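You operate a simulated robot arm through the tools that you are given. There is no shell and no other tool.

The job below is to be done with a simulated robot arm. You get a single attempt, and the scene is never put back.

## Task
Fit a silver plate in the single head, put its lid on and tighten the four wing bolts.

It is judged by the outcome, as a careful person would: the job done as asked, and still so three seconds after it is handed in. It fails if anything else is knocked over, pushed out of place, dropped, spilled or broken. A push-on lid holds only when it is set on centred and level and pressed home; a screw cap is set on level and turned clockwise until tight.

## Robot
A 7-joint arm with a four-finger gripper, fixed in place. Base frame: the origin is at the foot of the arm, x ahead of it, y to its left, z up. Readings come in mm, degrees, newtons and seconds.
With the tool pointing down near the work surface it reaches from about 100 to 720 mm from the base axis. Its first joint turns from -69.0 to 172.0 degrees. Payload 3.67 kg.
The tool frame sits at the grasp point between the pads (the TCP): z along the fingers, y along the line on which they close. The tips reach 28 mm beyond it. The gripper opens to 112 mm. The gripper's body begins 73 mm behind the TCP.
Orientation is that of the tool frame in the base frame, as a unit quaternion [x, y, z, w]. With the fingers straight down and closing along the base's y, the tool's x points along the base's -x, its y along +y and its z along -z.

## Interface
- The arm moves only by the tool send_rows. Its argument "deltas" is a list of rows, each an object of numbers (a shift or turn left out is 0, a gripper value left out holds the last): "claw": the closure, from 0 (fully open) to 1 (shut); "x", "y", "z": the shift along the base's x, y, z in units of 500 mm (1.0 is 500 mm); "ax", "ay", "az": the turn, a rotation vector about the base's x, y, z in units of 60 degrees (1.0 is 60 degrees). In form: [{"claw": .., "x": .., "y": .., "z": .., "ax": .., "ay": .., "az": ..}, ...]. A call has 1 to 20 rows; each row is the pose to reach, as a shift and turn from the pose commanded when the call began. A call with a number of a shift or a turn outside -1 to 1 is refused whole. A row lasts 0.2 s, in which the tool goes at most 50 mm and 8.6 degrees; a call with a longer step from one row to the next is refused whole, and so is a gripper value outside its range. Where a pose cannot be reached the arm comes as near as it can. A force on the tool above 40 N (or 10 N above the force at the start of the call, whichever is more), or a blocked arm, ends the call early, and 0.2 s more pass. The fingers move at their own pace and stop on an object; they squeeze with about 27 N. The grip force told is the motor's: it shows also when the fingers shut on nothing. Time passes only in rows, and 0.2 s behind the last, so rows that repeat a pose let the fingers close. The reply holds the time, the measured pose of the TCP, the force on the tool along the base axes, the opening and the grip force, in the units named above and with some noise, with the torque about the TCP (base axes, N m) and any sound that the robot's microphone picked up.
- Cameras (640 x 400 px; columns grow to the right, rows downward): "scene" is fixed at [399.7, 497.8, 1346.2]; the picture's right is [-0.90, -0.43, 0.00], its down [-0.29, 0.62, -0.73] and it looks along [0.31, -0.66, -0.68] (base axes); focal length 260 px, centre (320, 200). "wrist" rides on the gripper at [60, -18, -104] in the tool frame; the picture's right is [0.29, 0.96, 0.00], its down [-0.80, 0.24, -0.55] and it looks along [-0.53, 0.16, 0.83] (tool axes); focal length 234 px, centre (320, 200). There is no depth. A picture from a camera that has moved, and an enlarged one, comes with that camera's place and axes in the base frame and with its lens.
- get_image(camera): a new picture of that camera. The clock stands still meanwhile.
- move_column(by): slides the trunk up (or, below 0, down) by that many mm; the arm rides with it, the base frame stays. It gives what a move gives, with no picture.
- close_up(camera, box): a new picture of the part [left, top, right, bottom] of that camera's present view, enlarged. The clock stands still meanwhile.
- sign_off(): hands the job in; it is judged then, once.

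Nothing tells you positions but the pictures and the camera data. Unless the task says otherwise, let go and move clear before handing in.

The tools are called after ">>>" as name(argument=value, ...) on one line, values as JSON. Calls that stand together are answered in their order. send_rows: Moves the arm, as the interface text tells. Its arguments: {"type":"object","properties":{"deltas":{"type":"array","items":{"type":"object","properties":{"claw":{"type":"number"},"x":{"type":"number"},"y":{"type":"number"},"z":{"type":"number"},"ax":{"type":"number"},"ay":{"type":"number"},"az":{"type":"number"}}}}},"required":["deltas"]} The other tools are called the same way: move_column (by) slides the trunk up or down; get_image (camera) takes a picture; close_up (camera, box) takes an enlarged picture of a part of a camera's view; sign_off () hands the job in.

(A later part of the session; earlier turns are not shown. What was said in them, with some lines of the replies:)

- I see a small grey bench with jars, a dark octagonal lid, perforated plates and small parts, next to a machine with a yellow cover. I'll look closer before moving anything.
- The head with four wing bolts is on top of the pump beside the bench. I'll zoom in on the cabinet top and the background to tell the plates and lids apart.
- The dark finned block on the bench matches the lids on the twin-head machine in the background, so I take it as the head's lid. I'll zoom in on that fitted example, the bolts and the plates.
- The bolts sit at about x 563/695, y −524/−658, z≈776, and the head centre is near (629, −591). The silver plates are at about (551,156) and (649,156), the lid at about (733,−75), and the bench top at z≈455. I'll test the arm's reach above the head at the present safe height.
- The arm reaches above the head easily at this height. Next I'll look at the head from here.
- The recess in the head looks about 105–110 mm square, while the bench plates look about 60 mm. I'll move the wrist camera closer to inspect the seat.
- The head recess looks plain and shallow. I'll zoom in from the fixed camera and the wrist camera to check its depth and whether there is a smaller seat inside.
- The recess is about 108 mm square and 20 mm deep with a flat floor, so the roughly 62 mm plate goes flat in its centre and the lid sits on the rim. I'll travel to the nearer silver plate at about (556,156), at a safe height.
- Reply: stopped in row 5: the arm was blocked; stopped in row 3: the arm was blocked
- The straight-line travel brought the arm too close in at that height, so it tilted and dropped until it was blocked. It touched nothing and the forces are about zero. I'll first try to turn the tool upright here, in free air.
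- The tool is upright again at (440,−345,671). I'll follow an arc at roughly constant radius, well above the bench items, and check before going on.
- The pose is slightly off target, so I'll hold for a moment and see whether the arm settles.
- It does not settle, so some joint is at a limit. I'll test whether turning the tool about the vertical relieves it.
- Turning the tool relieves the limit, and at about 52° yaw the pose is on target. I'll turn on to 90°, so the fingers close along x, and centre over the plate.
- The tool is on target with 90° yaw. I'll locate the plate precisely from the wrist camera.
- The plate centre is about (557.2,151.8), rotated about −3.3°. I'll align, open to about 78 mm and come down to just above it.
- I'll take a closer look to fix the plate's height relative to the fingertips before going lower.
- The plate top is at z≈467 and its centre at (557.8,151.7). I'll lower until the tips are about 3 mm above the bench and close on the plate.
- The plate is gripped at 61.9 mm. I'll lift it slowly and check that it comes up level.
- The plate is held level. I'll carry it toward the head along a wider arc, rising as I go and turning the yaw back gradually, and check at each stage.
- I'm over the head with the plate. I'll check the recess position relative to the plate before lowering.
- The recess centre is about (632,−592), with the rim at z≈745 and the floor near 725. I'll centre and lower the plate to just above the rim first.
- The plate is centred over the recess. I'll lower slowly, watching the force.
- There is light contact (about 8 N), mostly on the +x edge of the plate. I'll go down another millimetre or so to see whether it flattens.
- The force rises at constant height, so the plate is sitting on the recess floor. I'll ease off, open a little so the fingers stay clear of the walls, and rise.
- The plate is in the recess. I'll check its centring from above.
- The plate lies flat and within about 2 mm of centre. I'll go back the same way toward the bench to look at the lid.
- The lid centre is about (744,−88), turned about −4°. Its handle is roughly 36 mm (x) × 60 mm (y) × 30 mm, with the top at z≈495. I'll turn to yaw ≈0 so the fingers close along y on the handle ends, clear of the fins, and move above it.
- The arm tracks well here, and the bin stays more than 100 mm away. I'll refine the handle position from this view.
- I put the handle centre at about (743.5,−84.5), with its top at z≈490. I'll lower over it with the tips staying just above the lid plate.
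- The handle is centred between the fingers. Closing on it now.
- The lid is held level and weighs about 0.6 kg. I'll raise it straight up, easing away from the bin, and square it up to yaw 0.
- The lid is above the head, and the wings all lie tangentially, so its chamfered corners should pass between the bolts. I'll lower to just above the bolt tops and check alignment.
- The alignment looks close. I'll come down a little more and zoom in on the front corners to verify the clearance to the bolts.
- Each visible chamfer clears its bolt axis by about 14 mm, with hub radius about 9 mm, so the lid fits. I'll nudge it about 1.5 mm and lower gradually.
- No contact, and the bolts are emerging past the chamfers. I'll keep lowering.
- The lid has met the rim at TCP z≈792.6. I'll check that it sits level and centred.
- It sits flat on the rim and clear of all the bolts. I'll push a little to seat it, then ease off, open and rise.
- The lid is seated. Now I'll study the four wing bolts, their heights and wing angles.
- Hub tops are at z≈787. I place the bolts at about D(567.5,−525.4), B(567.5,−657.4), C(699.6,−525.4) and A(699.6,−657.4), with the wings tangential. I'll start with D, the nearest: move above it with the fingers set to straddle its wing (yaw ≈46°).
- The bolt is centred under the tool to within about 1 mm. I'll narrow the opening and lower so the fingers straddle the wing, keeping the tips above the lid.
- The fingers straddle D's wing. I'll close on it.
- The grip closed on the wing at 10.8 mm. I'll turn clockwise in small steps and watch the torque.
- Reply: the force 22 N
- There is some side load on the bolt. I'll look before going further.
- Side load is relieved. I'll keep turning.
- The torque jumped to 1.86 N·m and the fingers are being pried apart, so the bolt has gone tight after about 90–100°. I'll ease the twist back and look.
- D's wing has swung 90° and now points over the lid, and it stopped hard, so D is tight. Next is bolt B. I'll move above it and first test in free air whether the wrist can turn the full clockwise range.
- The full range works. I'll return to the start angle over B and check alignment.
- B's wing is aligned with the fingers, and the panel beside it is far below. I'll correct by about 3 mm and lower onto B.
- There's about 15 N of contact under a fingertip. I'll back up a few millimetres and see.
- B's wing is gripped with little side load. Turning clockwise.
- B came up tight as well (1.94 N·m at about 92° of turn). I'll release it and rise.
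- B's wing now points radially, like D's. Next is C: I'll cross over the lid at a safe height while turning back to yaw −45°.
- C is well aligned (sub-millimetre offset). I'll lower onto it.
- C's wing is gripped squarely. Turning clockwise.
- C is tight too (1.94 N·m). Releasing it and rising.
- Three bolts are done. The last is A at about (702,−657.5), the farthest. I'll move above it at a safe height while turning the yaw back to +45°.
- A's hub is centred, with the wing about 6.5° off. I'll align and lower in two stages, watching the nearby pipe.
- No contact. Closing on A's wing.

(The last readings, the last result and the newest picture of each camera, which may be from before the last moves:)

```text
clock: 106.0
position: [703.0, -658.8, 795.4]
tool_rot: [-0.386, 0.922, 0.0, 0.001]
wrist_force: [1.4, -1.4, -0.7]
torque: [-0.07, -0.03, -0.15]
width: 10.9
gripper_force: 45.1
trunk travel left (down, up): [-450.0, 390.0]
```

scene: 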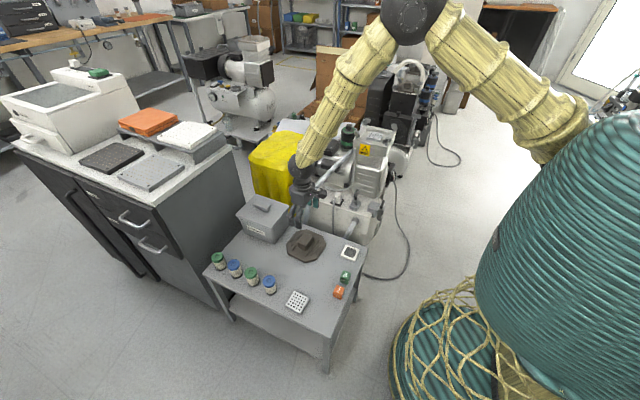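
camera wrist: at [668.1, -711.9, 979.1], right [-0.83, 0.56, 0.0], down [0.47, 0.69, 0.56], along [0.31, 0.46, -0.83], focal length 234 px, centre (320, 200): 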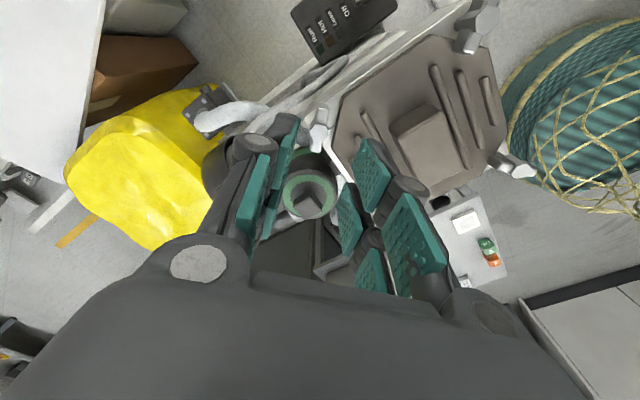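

>>> send_rows(deltas=[{"az": -0.1}, {"az": -0.2}, {"az": -0.3}, {"az": -0.4}, {"az": -0.5}, {"az": -0.6}, {"az": -0.7}])

```text
clock: 107.6
position: [701.4, -657.6, 795.0]
tool_rot: [-0.03, 1.0, -0.001, 0.001]
wrist_force: [3.2, -3.4, 4.0]
torque: [-0.23, 0.21, -0.03]
width: 10.9
gripper_force: 45.0
trunk travel left (down, up): [-450.0, 390.0]
```

>>> send_rows(deltas=[{"az": -0.1}, {"az": -0.2}, {"az": -0.3}, {"az": -0.4}, {"az": -0.5}, {"az": -0.6}, {"az": -0.7}])

```text
clock: 109.2
position: [701.9, -658.6, 796.0]
tool_rot: [0.33, 0.944, -0.001, 0.0]
wrist_force: [2.9, 3.2, 1.3]
torque: [-0.16, -0.13, -0.04]
width: 11.0
gripper_force: 44.6
trunk travel left (down, up): [-450.0, 390.0]
```

>>> send_rows(deltas=[{"az": -0.06}, {"az": -0.12}, {"az": -0.18}, {"az": -0.25}])

```text
clock: 110.2
position: [702.8, -657.3, 795.3]
tool_rot: [0.449, 0.893, -0.001, 0.0]
wrist_force: [2.2, 2.9, 2.3]
torque: [-0.29, -0.34, 1.92]
width: 11.3
gripper_force: 45.0
trunk travel left (down, up): [-450.0, 390.0]
```

A is tight as well (1.92 N·m). Releasing it and rising clear.

>>> send_rows(deltas=[{"az": 0.06}, {"az": 0.12}, {"az": 0.12, "claw": 0.68}, {"az": 0.12, "claw": 0.68}, {"az": 0.12, "z": 0.04}, {"az": 0.12, "z": 0.1}, {"az": 0.12, "z": 0.16}, {"az": 0.12, "z": 0.18}, {"az": 0.12, "z": 0.18}])

>>> get_image(camera="wrist")

>>> close_up(camera="scene", box=[345, 105, 410, 155])

```text
clock: 112.2
position: [702.6, -657.6, 887.5]
tool_rot: [0.393, 0.92, 0.0, 0.0]
wrist_force: [-0.1, -0.3, -0.6]
torque: [-0.02, -0.03, -0.03]
width: 36.0
gripper_force: 0.1
trunk travel left (down, up): [-450.0, 390.0]
```

```text
taken
camera wrist: at [649.6, -628.2, 991.7], right [0.49, 0.87, 0.0], down [0.72, -0.41, 0.55], along [0.48, -0.27, -0.83], focal length 234 px, centre (320, 200)
```

wrist: 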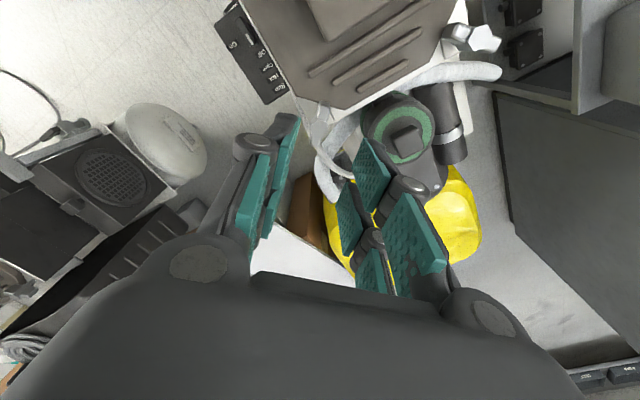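

```text
8.00 times, centred on (378, 130) of scene
camera zoom: at [399.7, 497.8, 1346.2], right [-0.9, -0.43, 0.0], down [-0.29, 0.62, -0.73], along [0.31, -0.66, -0.68], focal length 2079 px, centre (-140, 760)
```

zoom: 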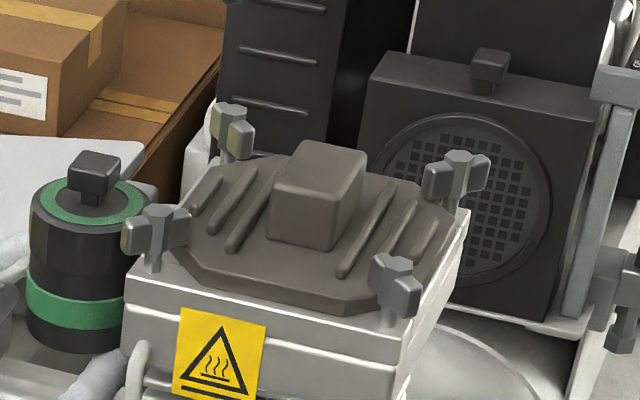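

All four wings now point radially. I'll compare with the factory-tight lids on the twin-head machine and view the whole scene for disturbances.

>>> close_up(camera="scene", box=[405, 55, 455, 100])

>>> get_image(camera="scene")

>>> close_up(camera="scene", box=[355, 110, 405, 150])

```text
8.89 times, centred on (430, 78) of scene
camera zoom: at [399.7, 497.8, 1346.2], right [-0.9, -0.43, 0.0], down [-0.29, 0.62, -0.73], along [0.31, -0.66, -0.68], focal length 2310 px, centre (-658, 1289)
```

zoom: 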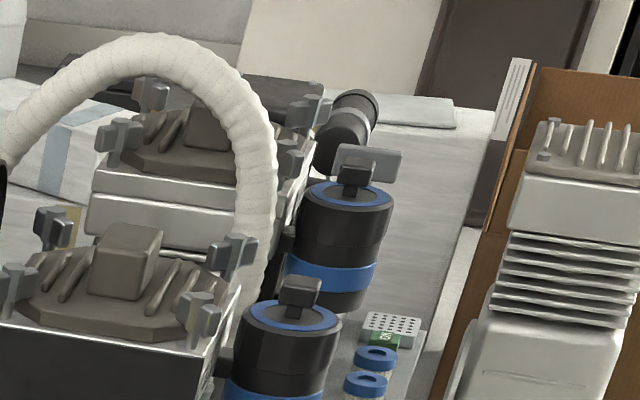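

```text
taken
```

scene: 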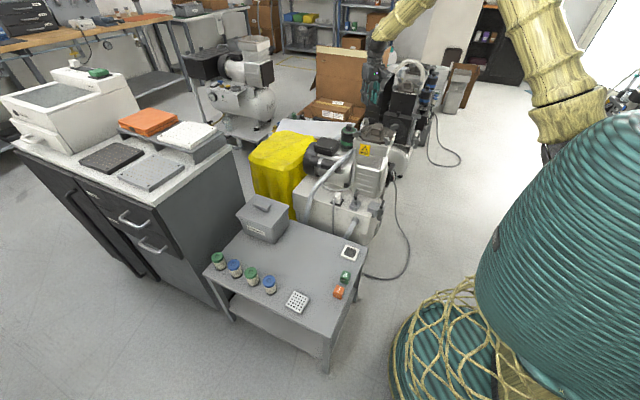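

```text
10.00 times, centred on (380, 130) of scene
camera zoom: at [399.7, 497.8, 1346.2], right [-0.9, -0.43, 0.0], down [-0.29, 0.62, -0.73], along [0.31, -0.66, -0.68], focal length 2599 px, centre (-280, 900)
```

zoom: 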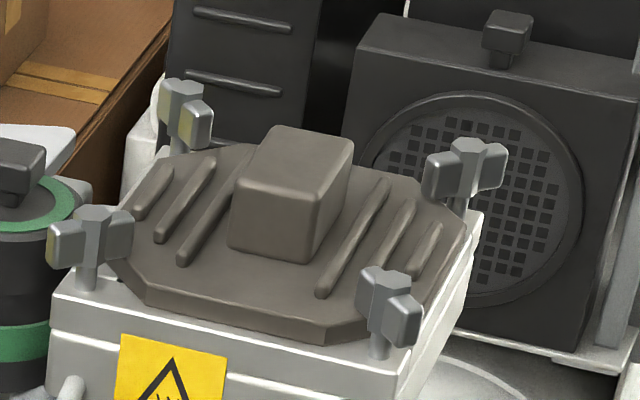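

Our wings match the radial position on the twin machine's tightened lids, and nothing else has been disturbed. As D was tightened first, I'll re-check its tightness now that the lid is pulled down.

>>> send_rows(deltas=[{"x": -0.05, "y": 0.05}, {"x": -0.1, "y": 0.1}, {"x": -0.15, "y": 0.15}, {"x": -0.2, "y": 0.2}, {"x": -0.25, "y": 0.25}, {"x": -0.272, "y": 0.27}, {"x": -0.272, "y": 0.27}])

>>> close_up(camera="wrist", box=[270, 80, 370, 190])

>>> get_image(camera="wrist")

```text
clock: 113.8
position: [565.5, -523.8, 887.3]
tool_rot: [0.394, 0.919, -0.001, 0.001]
wrist_force: [0.2, -1.1, 0.0]
torque: [0.01, 0.04, 0.03]
width: 35.6
gripper_force: 0.1
trunk travel left (down, up): [-450.0, 390.0]
```

```text
3.64 times, centred on (320, 135) of wrist
camera zoom: at [513.3, -494.5, 991.5], right [0.49, 0.87, 0.0], down [0.72, -0.41, 0.55], along [0.48, -0.27, -0.83], focal length 852 px, centre (320, 436)
```

zoom: 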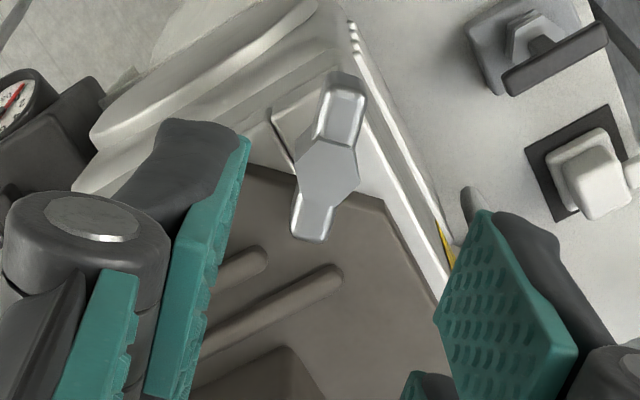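

```text
taken
camera wrist: at [513.3, -494.5, 991.5], right [0.49, 0.87, 0.0], down [0.72, -0.41, 0.55], along [0.48, -0.27, -0.83], focal length 234 px, centre (320, 200)
```

wrist: 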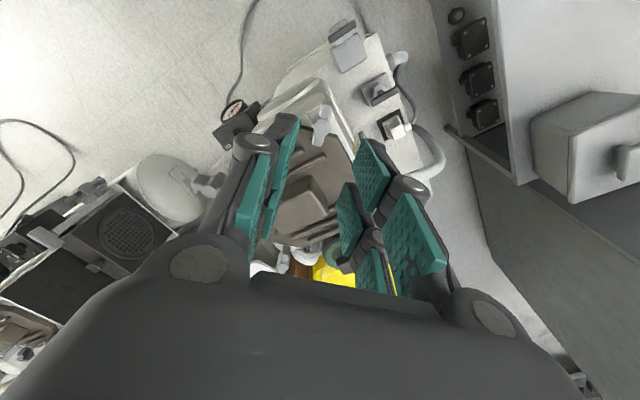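

>>> send_rows(deltas=[{"x": 0.0016, "y": 0.003, "az": 0.04, "z": -0.04}, {"x": 0.0016, "y": 0.003, "az": 0.04, "z": -0.09}, {"x": 0.0016, "y": 0.003, "az": 0.04, "z": -0.135}, {"x": 0.0016, "y": 0.003, "az": 0.04, "z": -0.165}, {"x": 0.0016, "y": 0.003, "az": 0.04, "z": -0.182}, {"x": 0.0016, "y": 0.003, "az": 0.04, "z": -0.182}])

```text
clock: 115.2
position: [566.0, -520.7, 795.3]
tool_rot: [0.375, 0.927, -0.001, 0.001]
wrist_force: [-0.1, 1.1, -0.2]
torque: [0.01, -0.01, 0.0]
width: 36.1
gripper_force: 0.1
trunk travel left (down, up): [-450.0, 390.0]
```

>>> send_rows(deltas=[{"claw": 0.8}, {"claw": 1.0}, {"claw": 1.0}, {"claw": 1.0}])

>>> send_rows(deltas=[{"az": -0.06}, {"az": -0.12}, {"az": -0.16}])

```text
clock: 116.2
position: [566.4, -522.0, 795.4]
tool_rot: [0.374, 0.927, -0.001, 0.001]
wrist_force: [-2.5, -2.7, -1.0]
torque: [-0.4, -0.28, 0.02]
width: 10.8
gripper_force: 45.1
trunk travel left (down, up): [-450.0, 390.0]
```

```text
clock: 117.0
position: [565.8, -522.4, 796.6]
tool_rot: [0.449, 0.893, 0.0, 0.001]
wrist_force: [-1.2, -6.3, 11.2]
torque: [0.1, 0.28, 1.92]
width: 11.2
gripper_force: 44.7
trunk travel left (down, up): [-450.0, 390.0]
```

D holds at the same 1.92 N·m, so all four bolts are tight. I'll release and move well clear.

>>> send_rows(deltas=[{"az": 0.06}, {"az": 0.12}, {"az": 0.12, "claw": 0.6}, {"az": 0.12, "claw": 0.6}, {"az": 0.12, "z": 0.04}, {"az": 0.12, "z": 0.1}, {"az": 0.12, "z": 0.18}, {"az": 0.12, "z": 0.26}, {"az": 0.12, "z": 0.34}, {"az": 0.12, "z": 0.4, "x": -0.04}, {"az": 0.12, "z": 0.42, "x": -0.1, "y": -0.04}, {"az": 0.12, "z": 0.42, "x": -0.16, "y": -0.08}, {"az": 0.12, "z": 0.42, "x": -0.16, "y": -0.08}])

>>> get_image(camera="scene")

>>> get_image(camera="wrist")

>>> close_up(camera="scene", box=[340, 100, 410, 160])

>>> close_up(camera="scene", box=[200, 180, 380, 340])

```text
clock: 119.8
position: [487.3, -560.9, 1003.7]
tool_rot: [0.392, 0.92, 0.001, 0.0]
wrist_force: [0.2, 0.2, -0.3]
torque: [-0.02, -0.04, 0.03]
width: 44.6
gripper_force: 0.1
trunk travel left (down, up): [-450.0, 390.0]
```

```text
taken
```

scene: 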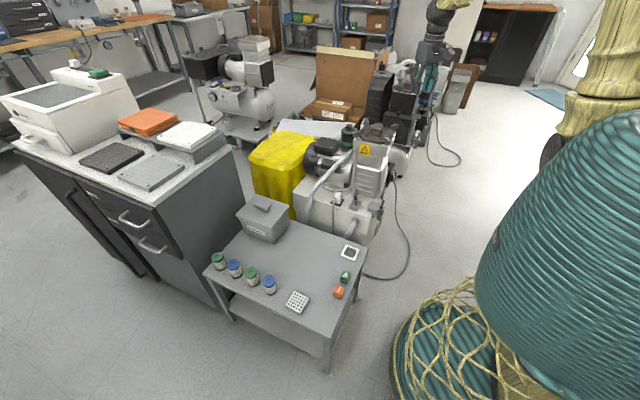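

```text
taken
camera wrist: at [433.5, -531.6, 1108.4], right [0.49, 0.87, 0.0], down [0.72, -0.41, 0.55], along [0.48, -0.27, -0.83], focal length 234 px, centre (320, 200)
```

wrist: 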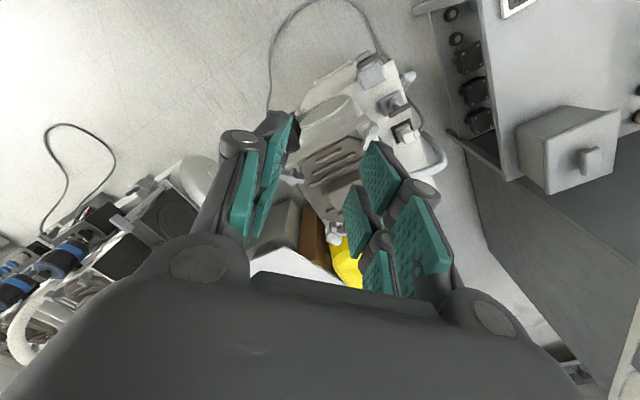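

```text
6.67 times, centred on (375, 130) of scene
camera zoom: at [399.7, 497.8, 1346.2], right [-0.9, -0.43, 0.0], down [-0.29, 0.62, -0.73], along [0.31, -0.66, -0.68], focal length 1732 px, centre (-47, 667)
```

zoom: 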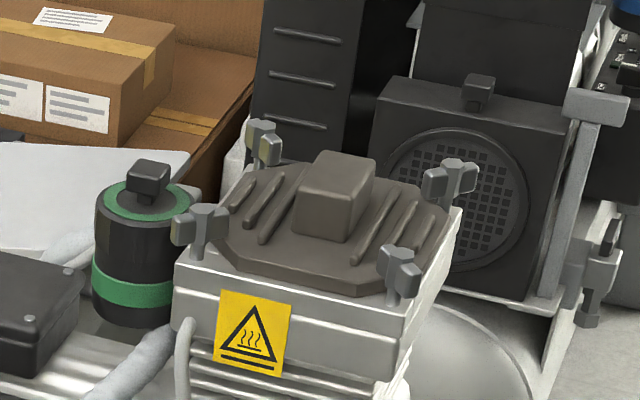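

```text
2.50 times, centred on (290, 260) of scene
camera zoom: at [399.7, 497.8, 1346.2], right [-0.9, -0.43, 0.0], down [-0.29, 0.62, -0.73], along [0.31, -0.66, -0.68], focal length 650 px, centre (395, 50)
```

zoom: 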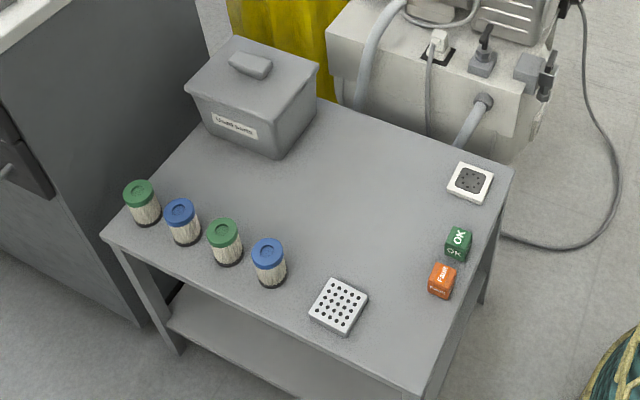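

The silver plate is in the head, the lid sits level, and all four wing bolts are tight. The arm is clear and nothing else has moved, so I'm handing the job in.

>>> sign_off()

```text
The job is handed in.
```

The single head is closed up: a silver plate is fitted, the lid is on and all four wing bolts are tight. I've handed the job in.

- **Plate:** I used one of the two silver perforated plates from the bench. It lies flat in the head's recess, within about 2 mm of centre. The recess is wider than the plate (about 110 mm against 62 mm), so the plate rests there rather than locating against the walls.
- **Lid:** it sits level on the rim, with its cut-off corners clear of the bolts.
- **Wing bolts:** each turned about 90° clockwise to a hard stop at roughly 1.9 N·m. I re-checked the first bolt after doing the others, and it still held at 1.92 N·m. The wings now point the same way as those on the closed lids of the twin-head machine.

Early on, one travel move ran past the arm's reach. The arm tilted and dropped in free air until it stopped, but it touched nothing. Later, a fingertip pressed lightly on the lid (about 15 N) while I was lining up on a bolt, so I backed off. The final pictures show everything else on the bench and around the machine where it was.
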